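You operate a simulated robot arm through the tools that you are given. There is no shell and no other tool. Be economical: measure what you need, move in short steps, check, and stop when the job is done.

Carry out the task below with a simulated two-armed robot. There is one attempt and no reset: what you move stays moved.

## Task
Pick up the pad heater with one hand, pass it to the other hand and put it on the top of the floor stand. Put the green tin on the top of the long bench with a dark top away on the parts table top. Stack the black pad from the top of the long bench with a dark top on top of the green pad. Put the foam block on top of the flat carton. Do these in any order. Set down upright: pad heater, green tin.

It is judged by the outcome, as a careful person would: the job done as asked, and still so three seconds after it is handed in. It fails if anything else is knocked over, pushed out of place, dropped, spilled or broken.

## Robot
Two 7-joint arms with two-finger parallel grippers on one trunk, on a base that drives. Base frame: it is fixed to the floor where the robot stands at the start and does not move with it; the origin is under the middle of the robot, x ahead of it, y to its left, z up; the surface under the hand at the start is at about z = 900. Lengths are in mm, angles in rad, forces in N, time in s.
The left shoulder is at the start at [20, 138, 1250], the right one opposite. With the tool pointing down near the work surface each hand reaches from about 100 to 500 mm from the robot's upright axis, wherever it stands, measured 20 degrees to its own side. Places, roughly: flat carton (26x16x8 cm) [700, 13100, 900]; foam block (10x6x5 cm) [-2000, 14000, 300]; green tin [750, 0, 1000]; pad [500, 0, 1000]; pad heater (6x6x12 cm) [500, 0, 900]; parts table top [-4200, 12100, 800]; top of the floor stand (24x57 cm) [-4500, 520, 1020]. Payload 1.57 kg a hand.
Tool frame (each hand has its own): the origin (TCP) lies between the finger pads and is the grasp point; the fingertips stand 30 mm ahead of it; z points along the fingers, y is the line along which they close. Largest opening 80 mm; finger width 17, thickness 12; the body of the gripper, 40 by 82 mm, starts 80 mm behind the TCP.
Orientation is that of the tool frame in the base frame, as a unit quaternion [x, y, z, w]. With the fingers straight down and closing along the base's y, the tool's x points along the base's -x, its y along +y and its z along -z.

## Interface
- The arms move only by the tool send_rows. It takes "left_series", "right_series" or both (then of equal length, played together; a hand with none holds still); each is a list of rows, each a list of 3 entries, a list of its own where there are three numbers: the turn, a rotation vector about the tool's x, y, z in units of 8 degrees (1.0 is 8 degrees), then the shift along the tool's x, y, z in units of 40 mm (1.0 is 40 mm), then the opening, from 0 (shut) to 1 (fully open). In form: [[[wx, wy, wz], [dx, dy, dz], jaw], ...]. A call has 1 to 8 rows; each row shifts and turns the commanded pose from where the row before left it, along the tool's axes as they then stand. A call with a number of a shift or a turn outside -1 to 1 is refused whole. A row lasts 0.2 s, in which the tool goes at most 50 mm and 0.15 rad; a call with a longer step from one row to the next is refused whole, and so is a gripper value outside its range. Where a pose cannot be reached the arm comes as near as it can. A force on the tool above 40 N (or 10 N above the force at the start of the call, whichever is more), or a blocked arm, ends the call early, and 0.2 s more pass. Each finger travels about 45 mm/s and halts on what it meets, pressing with about 21 N; the grip force reading is that of the motor and also rises with nothing between the fingers. The clock runs only during rows and for 0.2 s after the last one: add rows that do not move to give the fingers time. The reply holds the time, the measured pose of the TCP, the force on the tool along the base axes, the opening and the grip force, in the units named above and with some noise, with the torque about the TCP (base axes, N m) and any sound that the robot's microphone picked up.
- Cameras (640 x 400 px; columns grow to the right, rows downward): "scene" is now at [190.3, -11, 1162]; the picture's right is [-0.11, -0.99, 0.00], its down [-0.29, 0.03, -0.96] and it looks along [0.95, -0.11, -0.29] (base axes); focal length 214 px, centre (320, 200). "left" rides on the left gripper at [72, 7, -122] in its tool frame; the picture's right is [-0.09, 1.00, 0.00], its down [-0.84, -0.08, -0.54] and it looks along [-0.54, -0.05, 0.84] (tool axes); focal length 238 px, centre (320, 200). "right" rides on the right gripper at [72, -7, -122] in its tool frame; the picture's right is [0.09, 1.00, 0.00], its down [-0.84, 0.08, -0.54] and it looks along [-0.54, 0.05, 0.84] (tool axes); focal length 238 px, centre (320, 200). There is no depth. A picture from a camera that has moved, and an enlarged one, comes with that camera's place and axes in the base frame and with its lens.
- grab_frame(camera): a new picture of that camera. The clock stands still meanwhile.
- raise_lower(by): slides the trunk up (or, below 0, down) by that many mm; the arms and the scene camera ride with it, the base frame stays. It gives what a move gives, with no picture.
- base_move(legs): drives the robot by 1 to 6 legs, each [ahead, left, turn to the left] in mm, mm and rad, along the robot's own axes; the way and the turn of a leg run together, so that a leg with both is an arc; at most 1500 mm and 3.142 rad a leg. The arms and the cameras ride along, it lands a little off, and it stops where it bumps. It gives what a move gives.
- turn_head(pan, tilt): turns the head with the scene camera to pan (to the left, within 1.047 rad either way) and tilt (down, from -0.506 to 1.204), counted from straight ahead of the robot. It gives what a move gives.
- enlarge(camera, box): a new picture of the part [left, top, right, bottom] of that camera's present view, enlarged. The clock stands still meanwhile.
- hand_in(): hands the job in; it is judged then, once.

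Go step by step. Nothing tells you exact positions but the pictures and the camera data: compare them with the known pose of the tool, close in by small moves and look again before you grip or let go. The budget is 165 turns and 130 pictures, counting those below and the enlarged ones. Unless the task says otherwise, let go and move clear before handing in.

The tools are called after "Emit:" by a JSON object that holds its "api" and its "payload". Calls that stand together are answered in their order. send_rows: Moves the arms, as the interface text tells. Its arguments: {"type":"object","properties":{"left_series":{"type":"array"},"right_series":{"type":"array"}},"required":[]} The other tools are called the same way: raise_lower (by) slides the trunk up or down; base_move (legs) drives the base; turn_head (pan, tilt) turns the head that bears the scene camera; grab_frame (camera) takes a picture; enlarge (camera, box) takes an enlarged picture of a part of a camera's view; hand_in () hands the job in.

At the start:

```text
clock: 0.0
left_tool_pos: [318.9, 95.8, 1141.4]
left_orientation: [-0.002, 0.991, 0.001, -0.135]
left_ft_force: [-0.1, -0.1, -0.4]
left_ft_torque: [0.02, -0.01, 0.04]
left_width: 80.1
left_grasp_force: 0.1
right_tool_pos: [236.9, -159.5, 1094.8]
right_orientation: [-0.007, 0.997, -0.054, -0.06]
right_ft_force: [0.1, -0.2, 0.1]
right_ft_torque: [0.02, 0.0, -0.01]
right_width: 80.1
right_grasp_force: 0.1
trunk travel left (down, up): [-625.0, 615.0]
robot x, y, heading: [-0.8, 0.5, -0.0]
head pan, tilt: [-0.112, 0.295]
```

scene: 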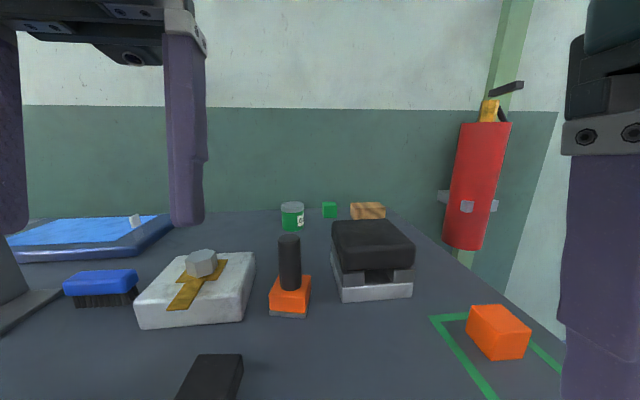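
right: 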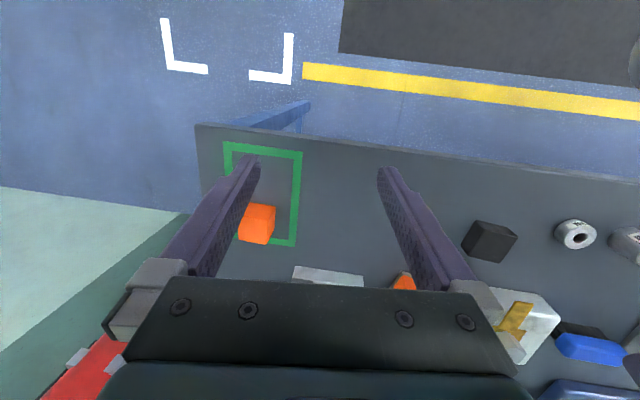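
left: 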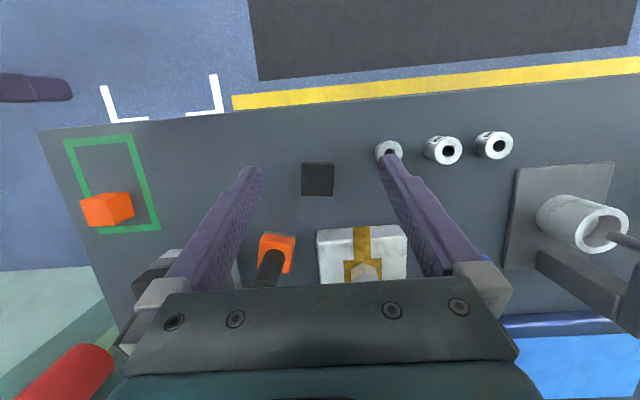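

The bench is in front of me, with a green tin at about (760, 5) and an orange object with a black cylinder nearer. I'll enlarge the view to identify the pads and the heater.

Emit:
{"api": "enlarge", "payload": {"camera": "scene", "box": [120, 180, 440, 380]}}

Emit:
{"api": "turn_head", "payload": {"pan": 0.0, "tilt": 0.8}}

Emit:
{"api": "grab_frame", "payload": {"camera": "scene"}}

```text
2.00 times, centred on (280, 280) of scene
camera zoom: at [190.3, -11.0, 1162.0], right [-0.11, -0.99, 0.0], down [-0.29, 0.03, -0.96], along [0.95, -0.11, -0.29], focal length 429 px, centre (400, 40)
```

zoom: 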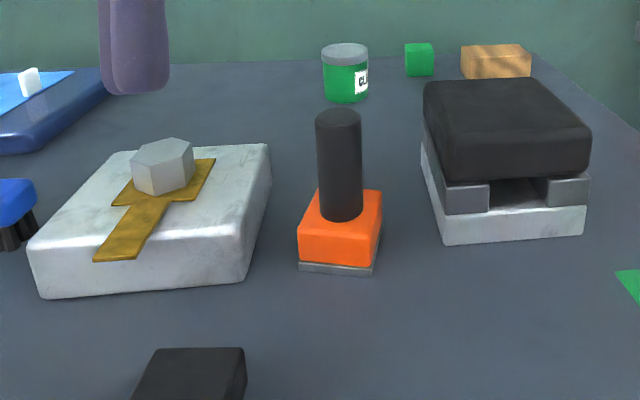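

```text
clock: 0.9
left_tool_pos: [316.9, 95.0, 1140.7]
left_orientation: [-0.002, 0.991, 0.001, -0.135]
left_ft_force: [-0.3, -0.3, -0.1]
left_ft_torque: [-0.02, -0.02, -0.01]
left_width: 80.2
left_grasp_force: 0.1
right_tool_pos: [237.5, -161.7, 1093.6]
right_orientation: [-0.007, 0.997, -0.055, -0.061]
right_ft_force: [-0.8, -0.4, 0.8]
right_ft_torque: [0.01, -0.01, 0.01]
right_width: 79.8
right_grasp_force: 0.1
trunk travel left (down, up): [-625.0, 615.0]
robot x, y, heading: [-0.3, -1.7, -0.002]
head pan, tilt: [0.0, 0.799]
```

```text
125 pictures are left
camera scene: at [178.2, -0.7, 1117.2], right [0.0, -1.0, 0.0], down [-0.72, 0.0, -0.7], along [0.7, 0.0, -0.72], focal length 214 px, centre (320, 200)
```

scene: 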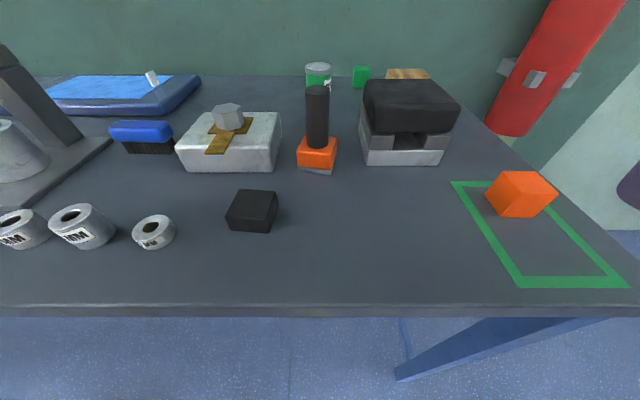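

The pad heater is probably the orange base with the black post at about (452, 6). The black pad is probably the small block at about (344, 81), and the green block at about (838, -121) may be the green pad. I'll look further before committing to this.

Emit:
{"api": "enlarge", "payload": {"camera": "scene", "box": [280, 50, 480, 175]}}

Emit:
{"api": "turn_head", "payload": {"pan": -0.9, "tilt": 0.6}}

Emit:
{"api": "grab_frame", "payload": {"camera": "scene"}}

Emit:
{"api": "turn_head", "payload": {"pan": 0.9, "tilt": 0.6}}

Emit:
{"api": "grab_frame", "payload": {"camera": "scene"}}

Emit:
{"api": "turn_head", "payload": {"pan": 0.0, "tilt": 1.2}}

Emit:
{"api": "grab_frame", "payload": {"camera": "scene"}}

```text
3.20 times, centred on (380, 112) of scene
camera zoom: at [178.2, -0.7, 1117.2], right [0.0, -1.0, 0.0], down [-0.72, 0.0, -0.7], along [0.7, 0.0, -0.72], focal length 686 px, centre (128, 480)
```

zoom: 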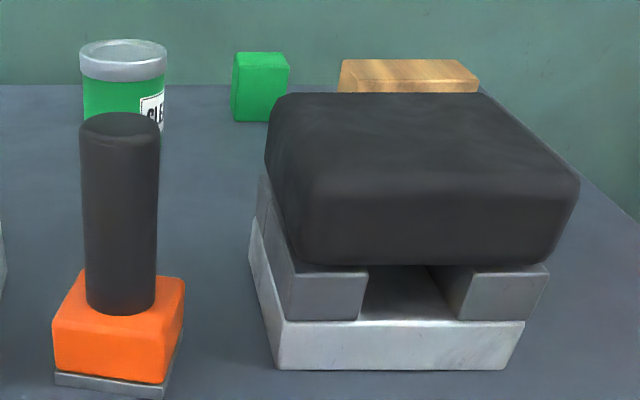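

```text
clock: 2.1
left_tool_pos: [316.9, 96.9, 1141.0]
left_orientation: [-0.002, 0.991, 0.002, -0.136]
left_ft_force: [-0.3, 0.6, -0.3]
left_ft_torque: [0.02, -0.05, 0.0]
left_width: 79.9
left_grasp_force: 0.0
right_tool_pos: [238.0, -160.4, 1093.9]
right_orientation: [-0.007, 0.997, -0.053, -0.06]
right_ft_force: [0.1, -0.4, -0.6]
right_ft_torque: [0.01, -0.01, 0.0]
right_width: 80.0
right_grasp_force: 0.0
trunk travel left (down, up): [-625.0, 615.0]
robot x, y, heading: [0.7, 3.1, -0.002]
head pan, tilt: [-0.901, 0.6]
```

```text
123 pictures are left
camera scene: at [152.4, -69.9, 1134.0], right [-0.78, -0.62, 0.0], down [-0.35, 0.44, -0.82], along [0.51, -0.65, -0.57], focal length 214 px, centre (320, 200)
```

scene: 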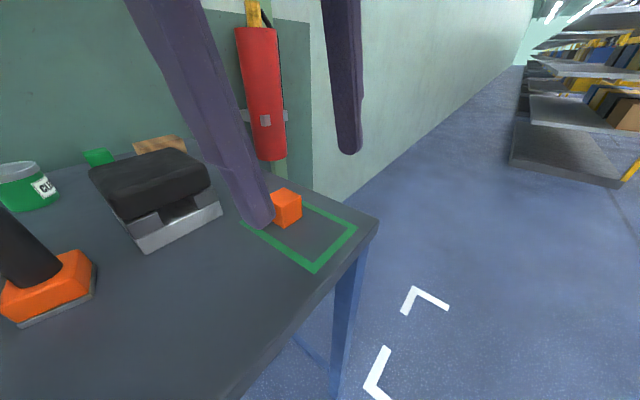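

```text
clock: 3.9
left_tool_pos: [317.9, 95.3, 1141.4]
left_orientation: [-0.003, 0.991, 0.0, -0.136]
left_ft_force: [-0.3, 0.8, -0.2]
left_ft_torque: [0.02, 0.0, 0.02]
left_width: 80.0
left_grasp_force: 0.1
right_tool_pos: [237.0, -160.2, 1093.5]
right_orientation: [-0.007, 0.997, -0.055, -0.061]
right_ft_force: [0.5, 0.3, 0.2]
right_ft_torque: [-0.01, 0.02, -0.02]
right_width: 80.1
right_grasp_force: 0.1
trunk travel left (down, up): [-625.0, 615.0]
robot x, y, heading: [-0.5, -1.6, -0.002]
head pan, tilt: [0.901, 0.6]
```

```text
122 pictures are left
camera scene: at [152.4, 68.5, 1134.0], right [0.78, -0.62, 0.0], down [-0.35, -0.44, -0.83], along [0.51, 0.65, -0.56], focal length 214 px, centre (320, 200)
```

scene: 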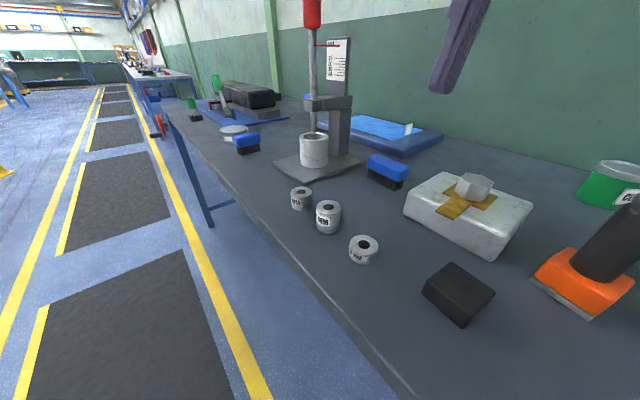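

```text
clock: 5.1
left_tool_pos: [318.6, 95.9, 1140.5]
left_orientation: [-0.003, 0.991, 0.0, -0.136]
left_ft_force: [-0.5, 0.0, 0.1]
left_ft_torque: [-0.03, 0.05, -0.04]
left_width: 79.9
left_grasp_force: 0.0
right_tool_pos: [237.6, -160.3, 1094.0]
right_orientation: [-0.007, 0.997, -0.055, -0.059]
right_ft_force: [0.4, -0.3, -0.5]
right_ft_torque: [-0.03, 0.01, -0.02]
right_width: 80.0
right_grasp_force: 0.0
trunk travel left (down, up): [-625.0, 615.0]
robot x, y, heading: [-3.8, 2.3, 0.004]
head pan, tilt: [0.0, 1.201]
```

```text
121 pictures are left
camera scene: at [153.4, -0.7, 1089.5], right [0.0, -1.0, 0.0], down [-0.93, 0.0, -0.36], along [0.36, 0.0, -0.93], focal length 214 px, centre (320, 200)
```

scene: 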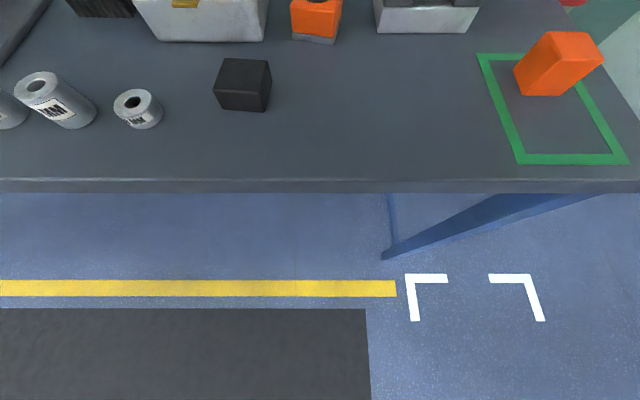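

The green, orange and black blocks are evidently the pads, so the green pad is at about (838, -121). First I'll check how close I can stand to the bench edge (x≈237) with a small drive. I'll also straighten the left tool so it points down.

Emit:
{"api": "base_move", "payload": {"legs": [[80, 0, 0]]}}

Emit:
{"api": "send_rows", "payload": {"left_series": [[[0, -0.97, 0], [0, 0, 0], 1], [[0, -0.97, 0], [0, 0, 0], 1]]}}

Emit:
{"api": "grab_frame", "payload": {"camera": "left"}}

```text
clock: 6.2
left_tool_pos: [398.0, 96.4, 1140.3]
left_orientation: [-0.002, 0.991, 0.0, -0.135]
left_ft_force: [-0.3, 1.0, -0.3]
left_ft_torque: [0.01, 0.0, -0.01]
left_width: 80.0
left_grasp_force: 0.0
right_tool_pos: [318.1, -160.1, 1094.5]
right_orientation: [-0.007, 0.997, -0.053, -0.061]
right_ft_force: [0.6, 0.2, 0.2]
right_ft_torque: [-0.04, -0.02, 0.0]
right_width: 79.8
right_grasp_force: 0.0
trunk travel left (down, up): [-625.0, 615.0]
robot x, y, heading: [84.2, -4.0, -0.001]
head pan, tilt: [0.0, 1.201]
```

```text
clock: 6.8
left_tool_pos: [394.8, 94.9, 1131.2]
left_orientation: [-0.002, 1.0, 0.007, -0.017]
left_ft_force: [0.2, 0.1, -0.3]
left_ft_torque: [0.01, 0.02, -0.04]
left_width: 79.8
left_grasp_force: 0.1
right_tool_pos: [317.8, -160.6, 1093.5]
right_orientation: [-0.007, 0.997, -0.054, -0.062]
right_ft_force: [-0.6, 0.5, 0.1]
right_ft_torque: [0.03, 0.01, 0.0]
right_width: 80.0
right_grasp_force: 0.1
trunk travel left (down, up): [-625.0, 615.0]
robot x, y, heading: [80.4, -0.2, -0.0]
head pan, tilt: [0.0, 1.201]
```

```text
120 pictures are left
camera left: at [327.7, 100.2, 1254.6], right [0.09, 1.0, 0.01], down [0.86, -0.08, 0.51], along [0.51, -0.04, -0.86], focal length 238 px, centre (320, 200)
```

left: 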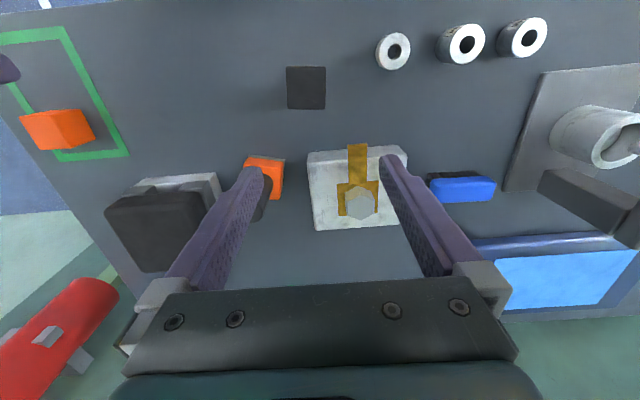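

No bump, so I can work this close. Plan: the left hand picks the heater by the top of its post and passes it to the right. The left hand then takes the black pad, and I drive to the right side of the bench to stack it and take the tin. First I'll move the left hand over the heater.

Emit:
{"api": "send_rows", "payload": {"left_series": [[[0, -0.1, 0], [-0.47, -0.73, 0], 1], [[0, -0.1, 0], [-0.47, -0.73, 0], 1], [[0, 0, 0], [-0.47, -0.73, 0], 1]]}}

Emit:
{"api": "grab_frame", "payload": {"camera": "left"}}

Emit:
{"api": "turn_head", "payload": {"pan": 0.0, "tilt": 0.6}}

Emit:
{"api": "grab_frame", "payload": {"camera": "scene"}}

```text
clock: 7.6
left_tool_pos: [456.0, 8.9, 1141.8]
left_orientation: [-0.002, 1.0, 0.001, 0.014]
left_ft_force: [0.2, -0.5, 0.4]
left_ft_torque: [0.0, 0.0, 0.01]
left_width: 80.0
left_grasp_force: 0.1
right_tool_pos: [318.0, -161.5, 1093.5]
right_orientation: [-0.007, 0.997, -0.055, -0.061]
right_ft_force: [-0.5, -1.1, -0.7]
right_ft_torque: [0.03, 0.0, 0.02]
right_width: 79.9
right_grasp_force: 0.0
trunk travel left (down, up): [-625.0, 615.0]
robot x, y, heading: [82.1, -3.6, 0.002]
head pan, tilt: [0.0, 1.201]
```

```text
119 pictures are left
camera left: at [380.2, 14.7, 1260.8], right [0.09, 1.0, 0.0], down [0.82, -0.08, 0.56], along [0.56, -0.05, -0.83], focal length 238 px, centre (320, 200)
```

left: 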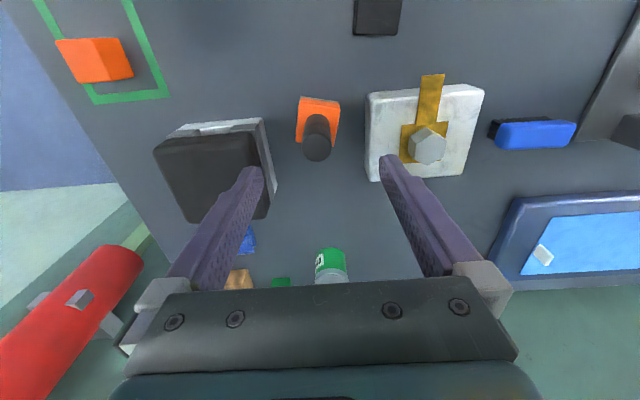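

```text
clock: 8.6
left_tool_pos: [455.4, 8.8, 1140.7]
left_orientation: [-0.002, 1.0, 0.0, 0.013]
left_ft_force: [0.2, 0.5, 0.3]
left_ft_torque: [0.0, 0.01, -0.01]
left_width: 80.1
left_grasp_force: 0.1
right_tool_pos: [317.8, -159.4, 1093.3]
right_orientation: [-0.007, 0.997, -0.054, -0.06]
right_ft_force: [0.2, 0.3, 0.0]
right_ft_torque: [-0.01, -0.01, -0.02]
right_width: 79.6
right_grasp_force: 0.2
trunk travel left (down, up): [-625.0, 615.0]
robot x, y, heading: [84.1, 1.5, -0.0]
head pan, tilt: [0.0, 0.6]
```

```text
118 pictures are left
camera scene: at [266.5, -0.8, 1134.0], right [0.0, -1.0, 0.0], down [-0.57, 0.0, -0.82], along [0.82, 0.0, -0.57], focal length 214 px, centre (320, 200)
```

scene: 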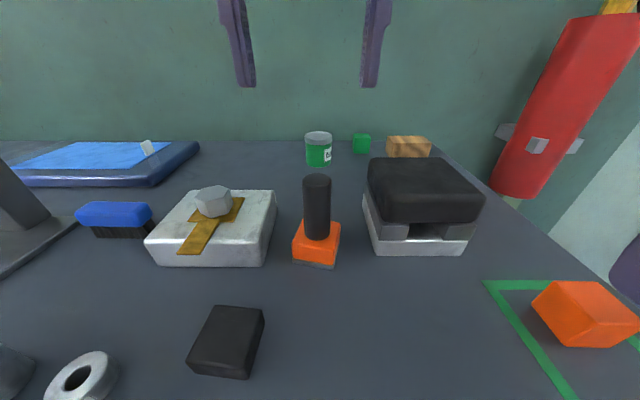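

The heater post stands at about (480, 3) with its top near z 1018. I'll lower the left hand around the post top, then check.

Emit:
{"api": "send_rows", "payload": {"left_series": [[[0, 0.2, 0], [-0.6, -0.15, 0], 1], [[0, 0, 0], [0, 0, 0.85], 1], [[0, 0, 0], [0, 0, 0.85], 1], [[0, 0, 0], [0, 0, 0.85], 1], [[0, 0, 0], [0, 0, 0.8], 1]]}}

Emit:
{"api": "grab_frame", "payload": {"camera": "scene"}}

Emit:
{"api": "grab_frame", "payload": {"camera": "left"}}

```text
clock: 9.8
left_tool_pos: [480.0, 3.2, 1007.6]
left_orientation: [-0.002, 1.0, 0.001, 0.0]
left_ft_force: [-0.4, 0.0, -0.3]
left_ft_torque: [0.01, -0.02, 0.01]
left_width: 80.1
left_grasp_force: 0.1
right_tool_pos: [317.4, -161.0, 1093.8]
right_orientation: [-0.007, 0.997, -0.054, -0.06]
right_ft_force: [0.5, -0.4, -1.2]
right_ft_torque: [0.03, -0.01, -0.01]
right_width: 79.7
right_grasp_force: 0.1
trunk travel left (down, up): [-625.0, 615.0]
robot x, y, heading: [80.9, -1.2, 0.006]
head pan, tilt: [0.0, 0.6]
```

```text
117 pictures are left
camera scene: at [266.4, -0.8, 1134.0], right [0.0, -1.0, 0.0], down [-0.56, 0.0, -0.83], along [0.83, 0.0, -0.56], focal length 214 px, centre (320, 200)
```

scene: 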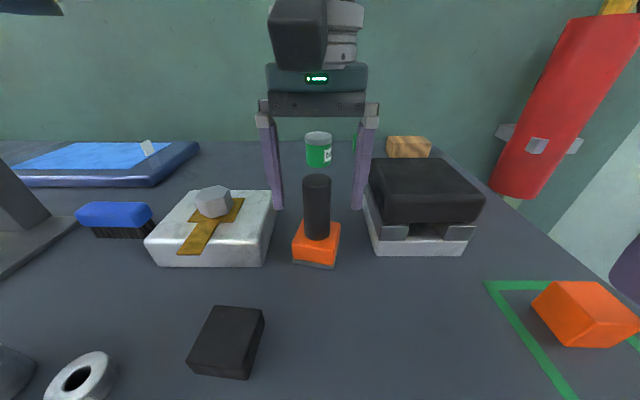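

```text
116 pictures are left
camera left: at [408.0, 8.7, 1128.9], right [0.09, 1.0, 0.0], down [0.84, -0.08, 0.54], along [0.54, -0.05, -0.84], focal length 238 px, centre (320, 200)
```

left: 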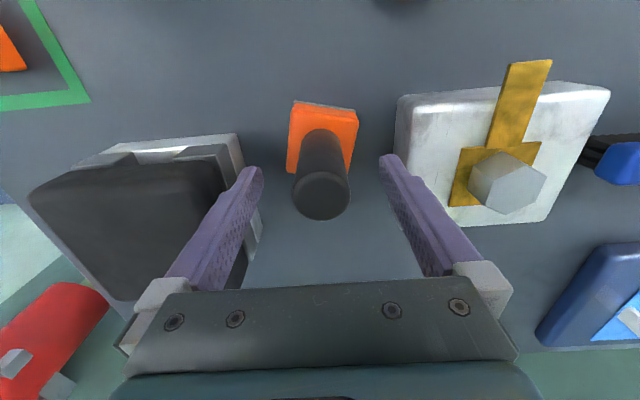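

The post top sits centred between the fingers. I'll close, then lift a little.

Emit:
{"api": "send_rows", "payload": {"left_series": [[[0, 0, 0], [0, 0, 0], 0], [[0, 0, 0], [0, 0, 0], 0], [[0, 0, 0], [0, 0, 0], 0], [[0, 0, 0], [0, 0, 0], 0], [[0, 0, 0], [0, 0, 0], 0], [[0, 0, 0], [0, 0, -0.3], 0], [[0, 0, 0], [0, 0, -0.6], 0]]}}

Emit:
{"api": "grab_frame", "payload": {"camera": "scene"}}

```text
clock: 11.4
left_tool_pos: [480.1, 2.1, 1044.4]
left_orientation: [-0.001, 1.0, 0.001, 0.0]
left_ft_force: [-1.3, 0.4, -0.1]
left_ft_torque: [0.0, 0.0, 0.01]
left_width: 34.8
left_grasp_force: 0.1
right_tool_pos: [318.1, -160.2, 1093.1]
right_orientation: [-0.007, 0.997, -0.055, -0.06]
right_ft_force: [0.0, 0.3, -0.6]
right_ft_torque: [0.0, 0.03, -0.03]
right_width: 80.1
right_grasp_force: 0.1
trunk travel left (down, up): [-625.0, 615.0]
robot x, y, heading: [80.8, 2.8, 0.004]
head pan, tilt: [0.0, 0.6]
```

```text
115 pictures are left
camera scene: at [266.6, -0.8, 1134.1], right [0.0, -1.0, 0.0], down [-0.56, 0.0, -0.83], along [0.83, 0.0, -0.56], focal length 214 px, centre (320, 200)
```

scene: 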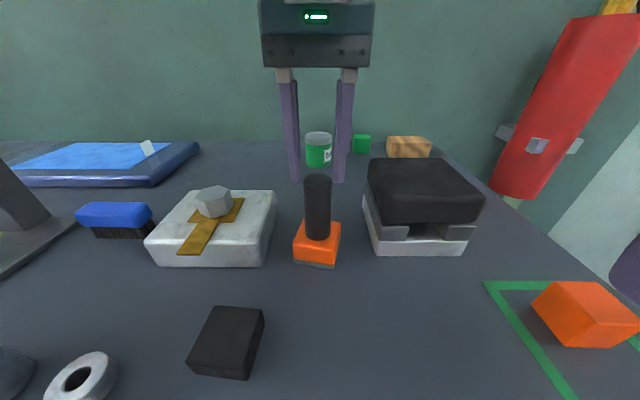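

The fingers hadn't finished closing before the lift. I'll reopen, go back down and give them more time.

Emit:
{"api": "send_rows", "payload": {"left_series": [[[0, 0, 0], [0, 0, -0.2], 0.8], [[0, 0, 0], [0, 0, 0], 0.8], [[0, 0, 0], [0, 0, 0], 0.8], [[0, 0, 0], [0, 0, 0], 0.8], [[0, 0, 0], [0, 0, 0], 0.8], [[0, 0, 0], [0, 0, 0.6], 0.8], [[0, 0, 0], [0, 0, 0.55], 0.8]]}}

Emit:
{"api": "send_rows", "payload": {"left_series": [[[0, 0, 0], [0, 0, 0], 0], [[0, 0, 0], [0, 0, 0], 0], [[0, 0, 0], [0, 0, 0], 0], [[0, 0, 0], [0, 0, 0], 0], [[0, 0, 0], [0, 0, 0], 0], [[0, 0, 0], [0, 0, 0], 0], [[0, 0, 0], [0, 0, 0], 0], [[0, 0, 0], [0, 0, 0], 0]]}}

```text
clock: 13.0
left_tool_pos: [478.9, 2.3, 1005.4]
left_orientation: [-0.002, 1.0, 0.0, 0.0]
left_ft_force: [0.2, -0.5, -0.3]
left_ft_torque: [0.0, 0.02, 0.01]
left_width: 64.1
left_grasp_force: 0.1
right_tool_pos: [318.2, -161.4, 1094.8]
right_orientation: [-0.007, 0.997, -0.054, -0.061]
right_ft_force: [0.2, -1.0, -0.4]
right_ft_torque: [0.0, 0.02, 0.05]
right_width: 79.9
right_grasp_force: 0.0
trunk travel left (down, up): [-625.0, 615.0]
robot x, y, heading: [78.9, -5.6, -0.0]
head pan, tilt: [0.0, 0.6]
```

```text
clock: 14.8
left_tool_pos: [478.5, 2.7, 1005.7]
left_orientation: [-0.001, 1.0, 0.001, -0.001]
left_ft_force: [-0.5, 0.5, -1.1]
left_ft_torque: [-0.03, -0.08, 0.02]
left_width: 32.8
left_grasp_force: 21.1
right_tool_pos: [318.7, -160.1, 1094.3]
right_orientation: [-0.007, 0.997, -0.055, -0.061]
right_ft_force: [0.7, -0.6, 0.5]
right_ft_torque: [-0.03, -0.01, -0.03]
right_width: 80.1
right_grasp_force: 0.1
trunk travel left (down, up): [-625.0, 615.0]
robot x, y, heading: [81.0, 1.0, 0.001]
head pan, tilt: [0.0, 0.6]
```

The grip is firm at 33 mm. Before lifting I'll regrip 10 mm higher, so the right hand has room to take the lower post.

Emit:
{"api": "send_rows", "payload": {"left_series": [[[0, 0, 0], [0, 0, 0], 0.6], [[0, 0, 0], [0, 0, 0], 0.6], [[0, 0, 0], [0, 0, -0.25], 0.6], [[0, 0, 0], [0, 0, 0], 0], [[0, 0, 0], [0, 0, 0], 0], [[0, 0, 0], [0, 0, 0], 0], [[0, 0, 0], [0, 0, 0], 0], [[0, 0, 0], [0, 0, 0], 0]], "right_series": [[[0, 0, 0], [-0.5, 0, 0], 1], [[0, 0, 0], [-0.5, 0, 0], 1], [[0, 0, 0], [-0.5, 0, 0], 1], [[0, 0, 0], [-0.3, 0, 0], 1], [[0, 0, 0], [0, 0, 0], 1], [[0, 0, 0], [0, 0, 0], 1], [[0, 0, 0], [0, 0, 0], 1], [[0, 0, 0], [0, 0, 0], 1]]}}

Emit:
{"api": "send_rows", "payload": {"left_series": [[[0, 0, 0], [0, 0, 0], 0], [[0, 0, 0], [0, 0, -0.2], 0], [[0, 0, 0], [0, 0, -0.6], 0]]}}

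Emit:
{"api": "grab_frame", "payload": {"camera": "scene"}}

```text
clock: 16.6
left_tool_pos: [478.5, 2.8, 1015.4]
left_orientation: [-0.002, 1.0, 0.001, -0.001]
left_ft_force: [0.5, -0.3, -0.2]
left_ft_torque: [-0.04, -0.02, 0.04]
left_width: 32.7
left_grasp_force: 20.9
right_tool_pos: [389.5, -160.9, 1086.4]
right_orientation: [-0.007, 0.997, -0.054, -0.061]
right_ft_force: [-0.3, -0.2, 0.6]
right_ft_torque: [0.0, -0.02, -0.01]
right_width: 80.0
right_grasp_force: 0.0
trunk travel left (down, up): [-625.0, 615.0]
robot x, y, heading: [82.9, -1.4, 0.004]
head pan, tilt: [0.0, 0.6]
```

```text
clock: 17.4
left_tool_pos: [480.1, 1.9, 1046.7]
left_orientation: [-0.002, 1.0, 0.0, -0.001]
left_ft_force: [0.4, -0.2, -2.5]
left_ft_torque: [0.01, 0.0, 0.02]
left_width: 32.5
left_grasp_force: 21.4
right_tool_pos: [389.8, -159.8, 1085.8]
right_orientation: [-0.007, 0.997, -0.055, -0.061]
right_ft_force: [-0.5, 0.8, -1.4]
right_ft_torque: [0.0, -0.02, 0.0]
right_width: 80.3
right_grasp_force: 0.0
trunk travel left (down, up): [-625.0, 615.0]
robot x, y, heading: [80.6, -1.6, -0.0]
head pan, tilt: [0.0, 0.6]
```

```text
114 pictures are left
camera scene: at [266.4, -0.7, 1134.0], right [0.0, -1.0, 0.0], down [-0.57, 0.0, -0.82], along [0.82, 0.0, -0.57], focal length 214 px, centre (320, 200)
```

scene: 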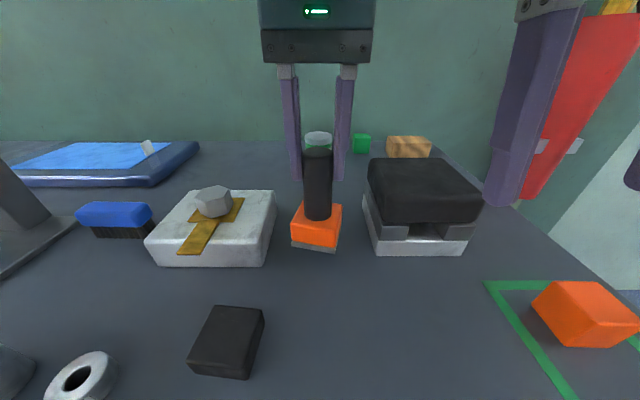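

The heater is lifted. I'll raise it further while turning the right hand to approach low on the post from the right (yaw 45°, pitch 20° down).

Emit:
{"api": "send_rows", "payload": {"left_series": [[[0, 0, 0], [0, 0, -0.65], 0], [[0, 0, 0], [0, 0, -0.65], 0], [[0, 0, 0], [0, 0, -0.65], 0], [[0, 0, 0], [0, 0, -0.65], 0], [[0, 0, 0], [0, 0, 0], 0], [[0, 0, 0], [0, 0, 0], 0], [[0, 0, 0], [0, 0, 0], 0], [[0, 0, 0], [0, 0, 0], 0]], "right_series": [[[-0.342, -0.854, -0.421], [0, 0, 0], 1], [[-0.342, -0.854, -0.421], [0, 0, 0], 1], [[-0.342, -0.854, -0.421], [0, 0, 0], 1], [[-0.342, -0.854, -0.421], [0, 0, 0], 1], [[-0.342, -0.854, -0.421], [0, 0, 0], 1], [[-0.342, -0.854, -0.421], [0, 0, 0], 1], [[-0.342, -0.854, -0.421], [0, 0, 0], 1], [[-0.342, -0.854, -0.421], [0, 0, 0], 1]]}}

Emit:
{"api": "send_rows", "payload": {"right_series": [[[-0.342, -0.854, -0.421], [0, 0, 0], 1], [[-0.342, -0.854, -0.421], [0, 0, 0], 1], [[-0.342, -0.854, -0.421], [0, 0, 0], 1]]}}

```text
clock: 19.2
left_tool_pos: [479.4, 2.3, 1146.9]
left_orientation: [-0.001, 1.0, 0.001, -0.008]
left_ft_force: [-0.2, 0.3, -2.4]
left_ft_torque: [-0.01, -0.03, 0.01]
left_width: 32.6
left_grasp_force: 20.8
right_tool_pos: [407.6, -164.9, 1084.2]
right_orientation: [-0.243, 0.877, 0.152, 0.385]
right_ft_force: [-0.8, 0.4, -0.5]
right_ft_torque: [-0.01, 0.01, 0.0]
right_width: 80.1
right_grasp_force: 0.0
right hand out of reach, approached as far as the arm can: row 6, 7, 8
trunk travel left (down, up): [-625.0, 615.0]
robot x, y, heading: [78.8, 1.8, -0.003]
head pan, tilt: [0.0, 0.6]
```

```text
clock: 20.0
left_tool_pos: [477.1, 1.7, 1145.6]
left_orientation: [-0.001, 1.0, 0.002, -0.007]
left_ft_force: [0.0, -0.6, -3.3]
left_ft_torque: [0.01, 0.05, 0.0]
left_width: 32.8
left_grasp_force: 21.2
right_tool_pos: [409.3, -166.3, 1084.1]
right_orientation: [-0.307, 0.766, 0.217, 0.522]
right_ft_force: [-0.4, 0.2, 0.4]
right_ft_torque: [-0.02, 0.03, 0.02]
right_width: 80.0
right_grasp_force: 0.0
trunk travel left (down, up): [-625.0, 615.0]
robot x, y, heading: [80.4, 1.0, 0.002]
head pan, tilt: [0.0, 0.6]
```

The right hand's orientation is as wanted. I'll move it to a standoff about 100 mm back from the post and look.

Emit:
{"api": "send_rows", "payload": {"right_series": [[[0, 0, 0], [-0.567, 0.613, 0.327], 1], [[0, 0, 0], [-0.567, 0.613, 0.327], 1], [[0, 0, 0], [-0.567, 0.613, 0.327], 1], [[0, 0, 0], [0, 0, 0], 1]]}}

Emit:
{"api": "grab_frame", "payload": {"camera": "scene"}}

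Emit:
{"api": "grab_frame", "payload": {"camera": "right"}}

```text
clock: 21.0
left_tool_pos: [478.7, 2.7, 1145.9]
left_orientation: [-0.001, 1.0, 0.002, -0.007]
left_ft_force: [0.3, 0.0, -3.1]
left_ft_torque: [0.01, 0.02, 0.0]
left_width: 32.5
left_grasp_force: 20.8
right_tool_pos: [425.1, -75.6, 1125.7]
right_orientation: [-0.314, 0.757, 0.22, 0.529]
right_ft_force: [0.5, 0.1, -0.1]
right_ft_torque: [0.01, -0.03, 0.06]
right_width: 80.1
right_grasp_force: 0.0
right hand out of reach, approached as far as the arm can: row 2, 3
trunk travel left (down, up): [-625.0, 615.0]
robot x, y, heading: [81.5, 0.8, 0.002]
head pan, tilt: [0.0, 0.6]
```

```text
113 pictures are left
camera scene: at [266.3, -0.8, 1134.0], right [0.0, -1.0, 0.0], down [-0.57, 0.0, -0.82], along [0.82, 0.0, -0.57], focal length 214 px, centre (320, 200)
```

scene: 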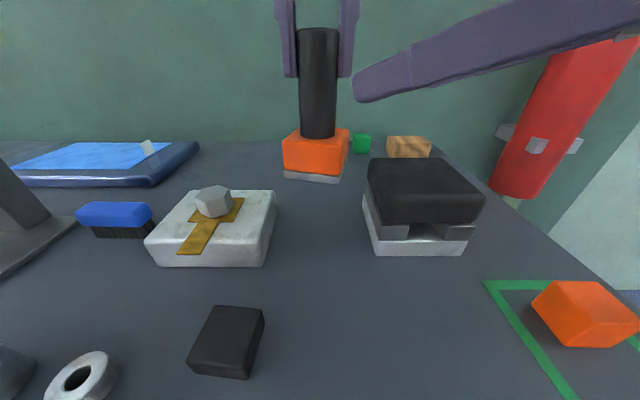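

```text
112 pictures are left
camera right: at [331.5, -178.5, 1100.5], right [-0.73, 0.68, -0.08], down [-0.21, -0.1, 0.97], along [0.65, 0.73, 0.22], focal length 238 px, centre (320, 200)
```

right: 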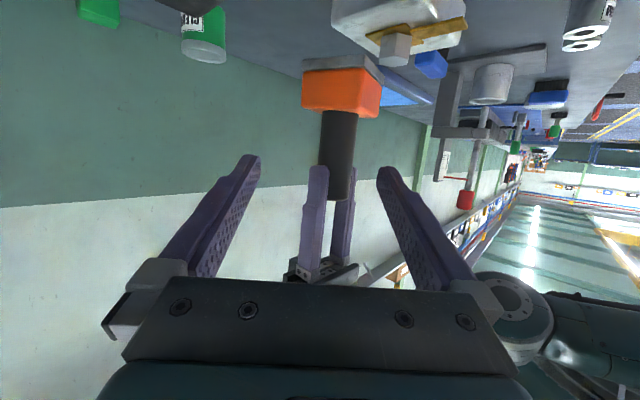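

The post is roughly ahead, about 17 mm off laterally. I'll correct that first and see how the arm follows near its limit.

Emit:
{"api": "send_rows", "payload": {"right_series": [[[0, 0, 0], [0, 0.44, 0.25], 1], [[0, 0, 0], [0, 0, 0.25], 1], [[0, 0, 0], [0, 0, 0], 1]]}}

```text
clock: 21.8
left_tool_pos: [477.6, 2.1, 1145.3]
left_orientation: [-0.001, 1.0, 0.002, -0.007]
left_ft_force: [-0.3, 0.8, -3.9]
left_ft_torque: [0.0, 0.0, -0.01]
left_width: 32.5
left_grasp_force: 21.2
right_tool_pos: [431.4, -48.6, 1117.9]
right_orientation: [-0.314, 0.757, 0.22, 0.529]
right_ft_force: [0.1, 0.3, 0.1]
right_ft_torque: [-0.02, 0.0, 0.03]
right_width: 79.9
right_grasp_force: 0.1
right hand out of reach, approached as far as the arm can: row 1
trunk travel left (down, up): [-625.0, 615.0]
robot x, y, heading: [81.4, -2.3, 0.003]
head pan, tilt: [0.0, 0.6]
```

Emit:
{"api": "send_rows", "payload": {"right_series": [[[0, 0, 0], [0, 0.08, 0.4], 1], [[0, 0, 0], [0, 0, 0.4], 1], [[0, 0, 0], [0, 0, 0.4], 1], [[0, 0, 0], [0, 0, 0.33], 1], [[0, 0, 0], [0, 0, 0], 1]]}}

Emit:
{"api": "grab_frame", "payload": {"camera": "right"}}

Emit:
{"api": "grab_frame", "payload": {"camera": "scene"}}

```text
clock: 23.0
left_tool_pos: [477.6, 3.1, 1146.0]
left_orientation: [-0.002, 1.0, 0.002, -0.007]
left_ft_force: [0.5, -0.5, -2.5]
left_ft_torque: [0.0, -0.02, 0.0]
left_width: 32.4
left_grasp_force: 21.0
right_tool_pos: [468.7, -5.5, 1095.9]
right_orientation: [-0.313, 0.758, 0.219, 0.529]
right_ft_force: [-0.1, -0.2, -0.3]
right_ft_torque: [-0.01, 0.03, -0.02]
right_width: 80.4
right_grasp_force: 0.0
trunk travel left (down, up): [-625.0, 615.0]
robot x, y, heading: [79.7, 0.5, -0.001]
head pan, tilt: [0.0, 0.6]
```

```text
111 pictures are left
camera right: at [375.6, -109.6, 1071.6], right [-0.73, 0.68, -0.09], down [-0.21, -0.1, 0.97], along [0.65, 0.72, 0.22], focal length 238 px, centre (320, 200)
```

right: 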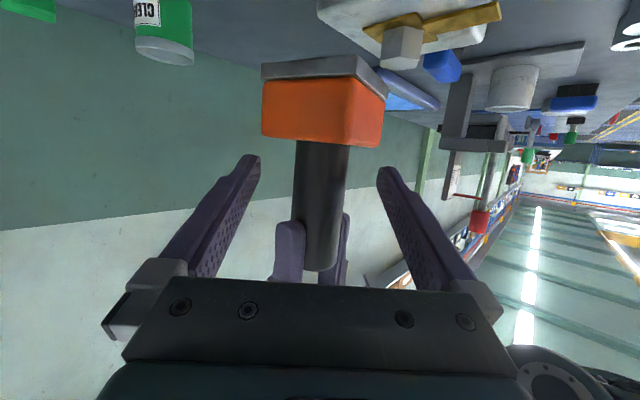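

```text
110 pictures are left
camera scene: at [266.3, -0.8, 1134.0], right [0.0, -1.0, 0.0], down [-0.57, 0.0, -0.82], along [0.82, 0.0, -0.57], focal length 214 px, centre (320, 200)
```

scene: 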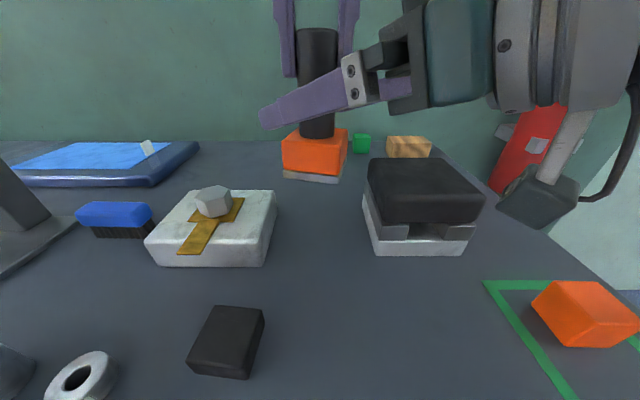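

The right fingers straddle the exposed lower post, centred. I'll close the right hand.

Emit:
{"api": "send_rows", "payload": {"right_series": [[[0, 0, 0], [0, 0, 0], 0], [[0, 0, 0], [0, 0, 0], 0], [[0, 0, 0], [0, 0, 0], 0], [[0, 0, 0], [0, 0, 0], 0], [[0, 0, 0], [0, 0, 0], 0], [[0, 0, 0], [0, 0, 0], 0], [[0, 0, 0], [0, 0, 0], 0], [[0, 0, 0], [0, 0, 0], 0]]}}

```text
clock: 24.8
left_tool_pos: [478.2, 2.9, 1146.2]
left_orientation: [-0.003, 1.0, 0.002, -0.007]
left_ft_force: [-0.3, 2.3, -3.1]
left_ft_torque: [-0.18, -0.3, 0.07]
left_width: 32.5
left_grasp_force: 21.0
right_tool_pos: [469.6, -5.3, 1096.1]
right_orientation: [-0.313, 0.757, 0.22, 0.529]
right_ft_force: [0.2, -1.6, 0.5]
right_ft_torque: [0.26, 0.3, -0.09]
right_width: 33.1
right_grasp_force: 21.0
trunk travel left (down, up): [-625.0, 615.0]
robot x, y, heading: [80.0, -0.5, 0.001]
head pan, tilt: [0.0, 0.6]
```

Both hands hold it. I'll open the left hand and raise it clear.

Emit:
{"api": "send_rows", "payload": {"left_series": [[[0, 0, 0], [0, 0, 0], 0.9], [[0, 0, 0], [0, 0, 0], 0.9], [[0, 0, 0], [0, 0, 0], 0.9], [[0, 0, 0], [0, 0, 0], 0.9], [[0, 0, 0], [0, 0, 0], 0.9], [[0, 0, 0], [0, 0, -0.5], 0.9], [[0, 0, 0], [0, 0, -0.7], 0.9], [[0, 0, 0], [0, 0, -0.5], 0.9]]}}

Emit:
{"api": "grab_frame", "payload": {"camera": "scene"}}

```text
clock: 26.3
left_tool_pos: [474.1, 6.1, 1134.7]
left_orientation: [-0.013, 0.999, -0.004, -0.05]
left_ft_force: [2.3, 1.2, 3.8]
left_ft_torque: [-0.16, -0.05, 0.06]
left_width: 72.4
left_grasp_force: 0.0
right_tool_pos: [464.1, -4.2, 1086.3]
right_orientation: [-0.314, 0.766, 0.224, 0.514]
right_ft_force: [-0.3, -0.7, -2.1]
right_ft_torque: [-0.08, -0.16, -0.16]
right_width: 32.6
right_grasp_force: 20.6
trunk travel left (down, up): [-625.0, 615.0]
robot x, y, heading: [82.0, 1.7, 0.001]
head pan, tilt: [0.0, 0.6]
stopped in row 7 (right hand): the force on the tool passed its limit at 49 N (the readings are from after the stop); the commanded pose is now the measured one
```

```text
109 pictures are left
camera scene: at [266.3, -0.8, 1134.0], right [0.0, -1.0, 0.0], down [-0.57, 0.0, -0.82], along [0.82, 0.0, -0.57], focal length 214 px, centre (320, 200)
```

scene: 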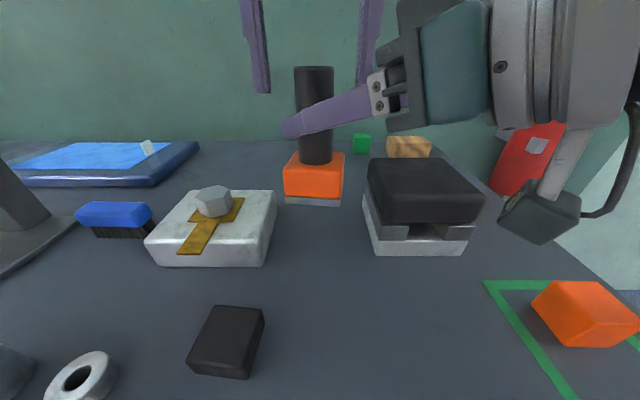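

The lift was stopped by a contact on the right hand. I'll look from both wrist cameras before moving.

Emit:
{"api": "grab_frame", "payload": {"camera": "left"}}

Emit:
{"api": "grab_frame", "payload": {"camera": "right"}}

Emit:
{"api": "turn_head", "payload": {"pan": 0.0, "tilt": 0.0}}

Emit:
{"api": "grab_frame", "payload": {"camera": "scene"}}

```text
108 pictures are left
camera left: at [415.5, 11.6, 1262.7], right [0.07, 1.0, -0.02], down [0.89, -0.05, 0.46], along [0.45, -0.04, -0.89], focal length 238 px, centre (320, 200)
```

left: 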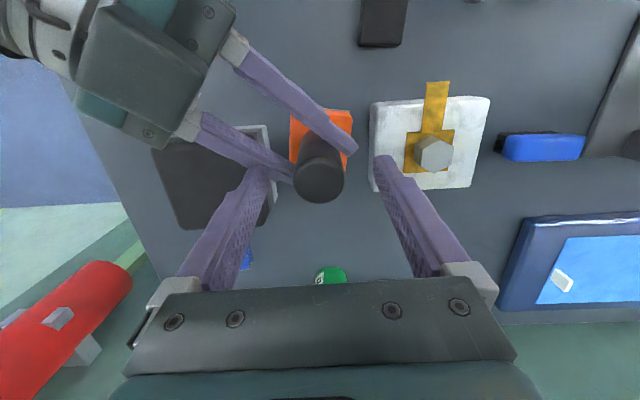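

```text
107 pictures are left
camera right: at [369.9, -108.8, 1065.2], right [-0.73, 0.68, -0.06], down [-0.18, -0.1, 0.98], along [0.66, 0.73, 0.19], focal length 238 px, centre (320, 200)
```

right: 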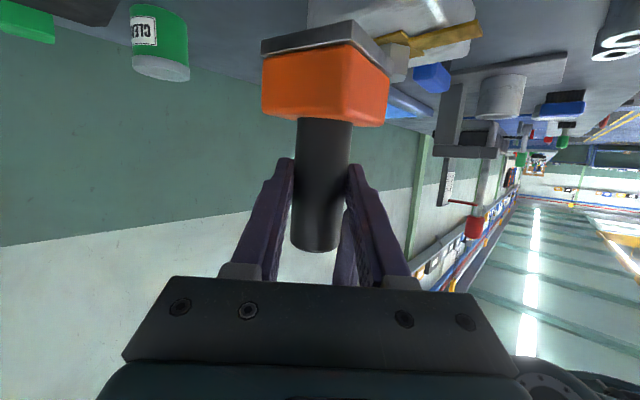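

```text
clock: 27.3
left_tool_pos: [474.0, 5.5, 1135.0]
left_orientation: [-0.013, 0.999, -0.004, -0.05]
left_ft_force: [1.1, 0.0, 8.0]
left_ft_torque: [-0.36, 0.0, 0.09]
left_width: 72.2
left_grasp_force: 0.4
right_tool_pos: [464.1, -3.8, 1086.8]
right_orientation: [-0.314, 0.766, 0.224, 0.515]
right_ft_force: [-2.8, 0.8, -6.7]
right_ft_torque: [0.26, -0.01, -0.08]
right_width: 33.0
right_grasp_force: 20.7
trunk travel left (down, up): [-625.0, 615.0]
robot x, y, heading: [79.1, -3.0, 0.002]
head pan, tilt: [0.0, 0.0]
```

```text
106 pictures are left
camera scene: at [268.0, -0.7, 1189.1], right [0.0, -1.0, 0.0], down [0.0, 0.0, -1.0], along [1.0, 0.0, 0.0], focal length 214 px, centre (320, 200)
```

scene: 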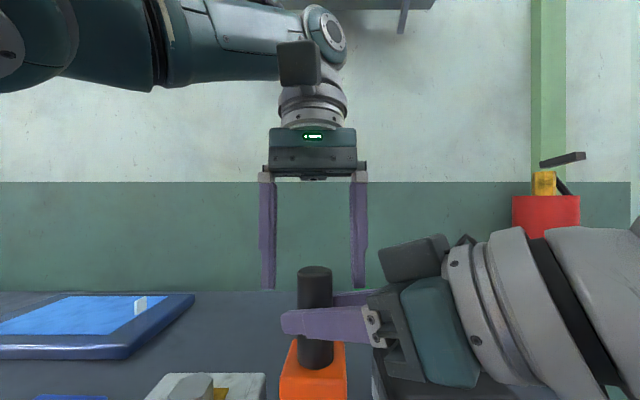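

The left fingertip is resting on the right finger. I'll try a tiny upward move of the left hand to see how it responds.

Emit:
{"api": "send_rows", "payload": {"left_series": [[[0, 0, 0], [0, 0, -0.2], 0.9], [[0, 0, 0], [0, 0, 0], 0.9]]}}

```text
clock: 27.9
left_tool_pos: [474.0, 7.1, 1135.3]
left_orientation: [-0.016, 0.998, -0.005, -0.061]
left_ft_force: [8.2, -1.6, 11.4]
left_ft_torque: [-0.56, -0.14, 0.39]
left_width: 74.3
left_grasp_force: 1.1
right_tool_pos: [463.0, -3.1, 1086.3]
right_orientation: [-0.315, 0.765, 0.226, 0.515]
right_ft_force: [-7.2, 2.3, -11.3]
right_ft_torque: [0.34, -0.13, -0.3]
right_width: 32.7
right_grasp_force: 20.9
trunk travel left (down, up): [-625.0, 615.0]
robot x, y, heading: [83.5, 0.9, 0.001]
head pan, tilt: [0.0, 0.0]
```

The left arm doesn't rise cleanly. I'll lower the right hand with the heater straight down out of the left fingers instead, since the bench below is clear.

Emit:
{"api": "send_rows", "payload": {"right_series": [[[0, 0, 0], [0.24, 0, 0.08], 0], [[0, 0, 0], [0.47, 0, 0.16], 0], [[0, 0, 0], [0.47, 0, 0.16], 0], [[0, 0, 0], [0.3, 0, 0.1], 0], [[0, 0, 0], [0, 0, 0], 0]]}}

Emit:
{"api": "turn_head", "payload": {"pan": 0.0, "tilt": 0.3}}

Emit:
{"api": "grab_frame", "payload": {"camera": "scene"}}

```text
clock: 29.1
left_tool_pos: [474.0, 5.0, 1135.6]
left_orientation: [-0.012, 0.998, -0.003, -0.061]
left_ft_force: [0.0, -0.2, 0.6]
left_ft_torque: [-0.03, -0.04, -0.03]
left_width: 71.9
left_grasp_force: 0.1
right_tool_pos: [461.3, -6.2, 1025.7]
right_orientation: [-0.314, 0.765, 0.225, 0.516]
right_ft_force: [0.1, 0.1, -0.6]
right_ft_torque: [-0.02, 0.01, 0.01]
right_width: 32.8
right_grasp_force: 20.8
trunk travel left (down, up): [-625.0, 615.0]
robot x, y, heading: [83.0, -0.8, 0.002]
head pan, tilt: [0.0, 0.0]
```

```text
clock: 29.9
left_tool_pos: [471.7, 5.4, 1134.9]
left_orientation: [-0.012, 0.998, -0.004, -0.061]
left_ft_force: [0.3, 0.6, 0.4]
left_ft_torque: [0.0, 0.02, -0.03]
left_width: 72.1
left_grasp_force: 0.1
right_tool_pos: [461.4, -5.7, 1026.2]
right_orientation: [-0.314, 0.765, 0.224, 0.516]
right_ft_force: [-0.4, -0.8, 0.1]
right_ft_torque: [-0.01, 0.02, 0.02]
right_width: 33.0
right_grasp_force: 20.6
trunk travel left (down, up): [-625.0, 615.0]
robot x, y, heading: [82.7, -0.7, 0.001]
head pan, tilt: [0.0, 0.3]
```

```text
105 pictures are left
camera scene: at [271.3, -0.7, 1161.5], right [0.0, -1.0, 0.0], down [-0.3, 0.0, -0.96], along [0.96, 0.0, -0.3], focal length 214 px, centre (320, 200)
```

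scene: 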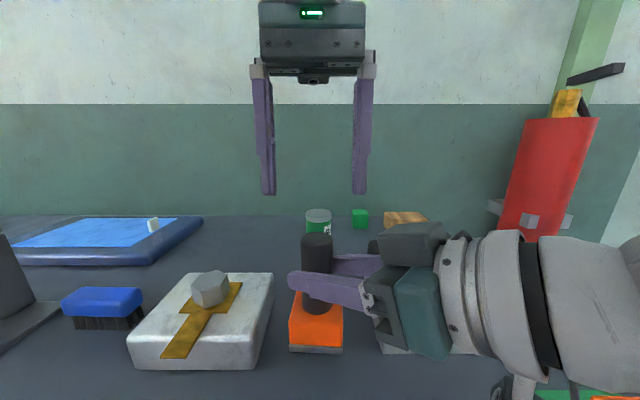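

The heater is free in the right hand. Next is the black pad at about (356, 81), roughly 50×50×30. I'll move the left hand above it, straightened.

Emit:
{"api": "send_rows", "payload": {"left_series": [[[0, -0.5, 0.3], [0, 0.38, 0], 1], [[0, -0.37, 0.35], [0.5, 0.38, 0], 1], [[0, 0, 0], [0.6, 0.38, 0], 1], [[0, 0, 0], [0.6, 0.38, 0], 1], [[0, 0, 0], [0.6, 0.38, 0], 1], [[0, 0, 0], [0.6, 0, 0], 1], [[0, 0, 0], [0, 0, 0], 1]]}}

Emit:
{"api": "grab_frame", "payload": {"camera": "left"}}

```text
clock: 31.5
left_tool_pos: [359.8, 89.9, 1129.0]
left_orientation: [0.027, 1.0, 0.003, -0.015]
left_ft_force: [1.1, -0.4, 0.1]
left_ft_torque: [0.01, -0.02, -0.04]
left_width: 80.1
left_grasp_force: 0.0
right_tool_pos: [460.6, -6.1, 1025.1]
right_orientation: [-0.313, 0.765, 0.224, 0.516]
right_ft_force: [0.3, 0.5, -0.2]
right_ft_torque: [0.0, 0.01, -0.02]
right_width: 32.7
right_grasp_force: 20.6
trunk travel left (down, up): [-625.0, 615.0]
robot x, y, heading: [80.6, 1.0, -0.0]
head pan, tilt: [0.0, 0.3]
```

```text
104 pictures are left
camera left: at [292.1, 98.8, 1252.6], right [0.15, 0.99, 0.0], down [0.85, -0.13, 0.52], along [0.51, -0.07, -0.86], focal length 238 px, centre (320, 200)
```

left: 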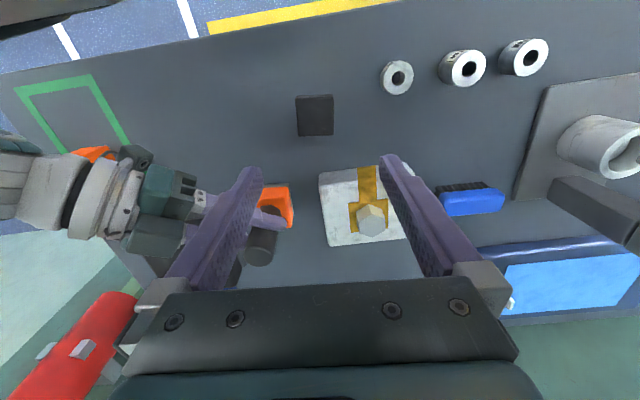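

The pad is at about (354, 84) with a slight yaw. I'll align and descend most of the way.

Emit:
{"api": "send_rows", "payload": {"left_series": [[[0, -0.2, 0.25], [0.15, -0.15, 0], 1], [[0, 0, 0], [0, 0, 0.95], 1], [[0, 0, 0], [0, 0, 0.95], 1], [[0, 0, 0], [0, 0, 0.95], 1], [[0, 0, 0], [0, 0, 0.95], 1], [[0, 0, 0], [0, 0, 0], 1]]}}

Emit:
{"api": "grab_frame", "payload": {"camera": "left"}}

```text
clock: 32.9
left_tool_pos: [363.3, 80.0, 988.9]
left_orientation: [0.049, 0.998, -0.005, 0.024]
left_ft_force: [0.3, 0.4, 0.7]
left_ft_torque: [0.0, -0.01, -0.02]
left_width: 80.1
left_grasp_force: 0.1
right_tool_pos: [461.3, -4.6, 1025.7]
right_orientation: [-0.314, 0.765, 0.225, 0.516]
right_ft_force: [0.0, -0.4, 0.3]
right_ft_torque: [-0.03, 0.04, -0.01]
right_width: 32.8
right_grasp_force: 21.5
trunk travel left (down, up): [-625.0, 615.0]
robot x, y, heading: [81.0, 0.2, -0.002]
head pan, tilt: [0.0, 0.3]
```

```text
103 pictures are left
camera left: at [287.2, 96.1, 1106.6], right [0.19, 0.98, 0.0], down [0.8, -0.15, 0.58], along [0.57, -0.11, -0.81], focal length 238 px, centre (320, 200)
```

left: 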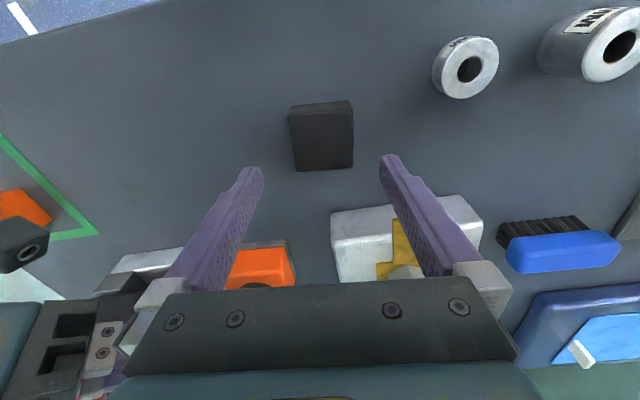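

Emit:
{"api": "send_rows", "payload": {"left_series": [[[0, 0.35, 0], [0.28, 0.07, 0], 1], [[0, 0, 0], [0, 0, 0.5], 1], [[0, 0, 0], [0, 0, 0.5], 1], [[0, 0, 0], [0, 0, 0.25], 1], [[0, 0, 0], [0, 0, 0], 1]]}}

Emit:
{"api": "grab_frame", "payload": {"camera": "left"}}

```text
clock: 34.1
left_tool_pos: [353.1, 84.6, 938.2]
left_orientation: [0.051, 0.999, -0.004, 0.0]
left_ft_force: [-0.2, -0.3, -0.1]
left_ft_torque: [0.03, 0.0, -0.04]
left_width: 80.2
left_grasp_force: 0.0
right_tool_pos: [461.8, -5.8, 1025.5]
right_orientation: [-0.314, 0.765, 0.224, 0.516]
right_ft_force: [0.6, 0.0, 0.1]
right_ft_torque: [-0.03, 0.01, 0.0]
right_width: 32.7
right_grasp_force: 21.1
trunk travel left (down, up): [-625.0, 615.0]
robot x, y, heading: [82.5, 2.0, 0.001]
head pan, tilt: [0.0, 0.3]
```

```text
102 pictures are left
camera left: at [282.3, 99.3, 1059.5], right [0.19, 0.98, -0.01], down [0.83, -0.16, 0.54], along [0.53, -0.11, -0.84], focal length 238 px, centre (320, 200)
```

left: 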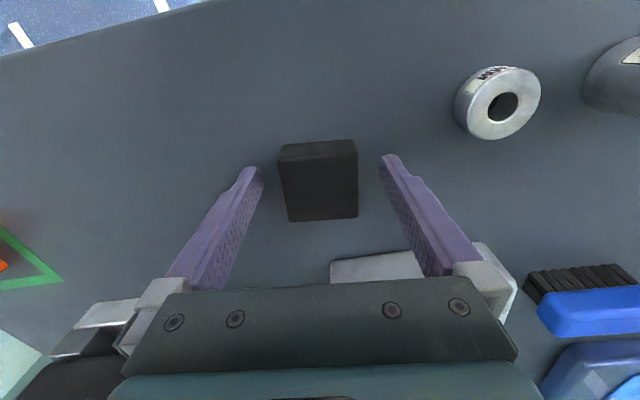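

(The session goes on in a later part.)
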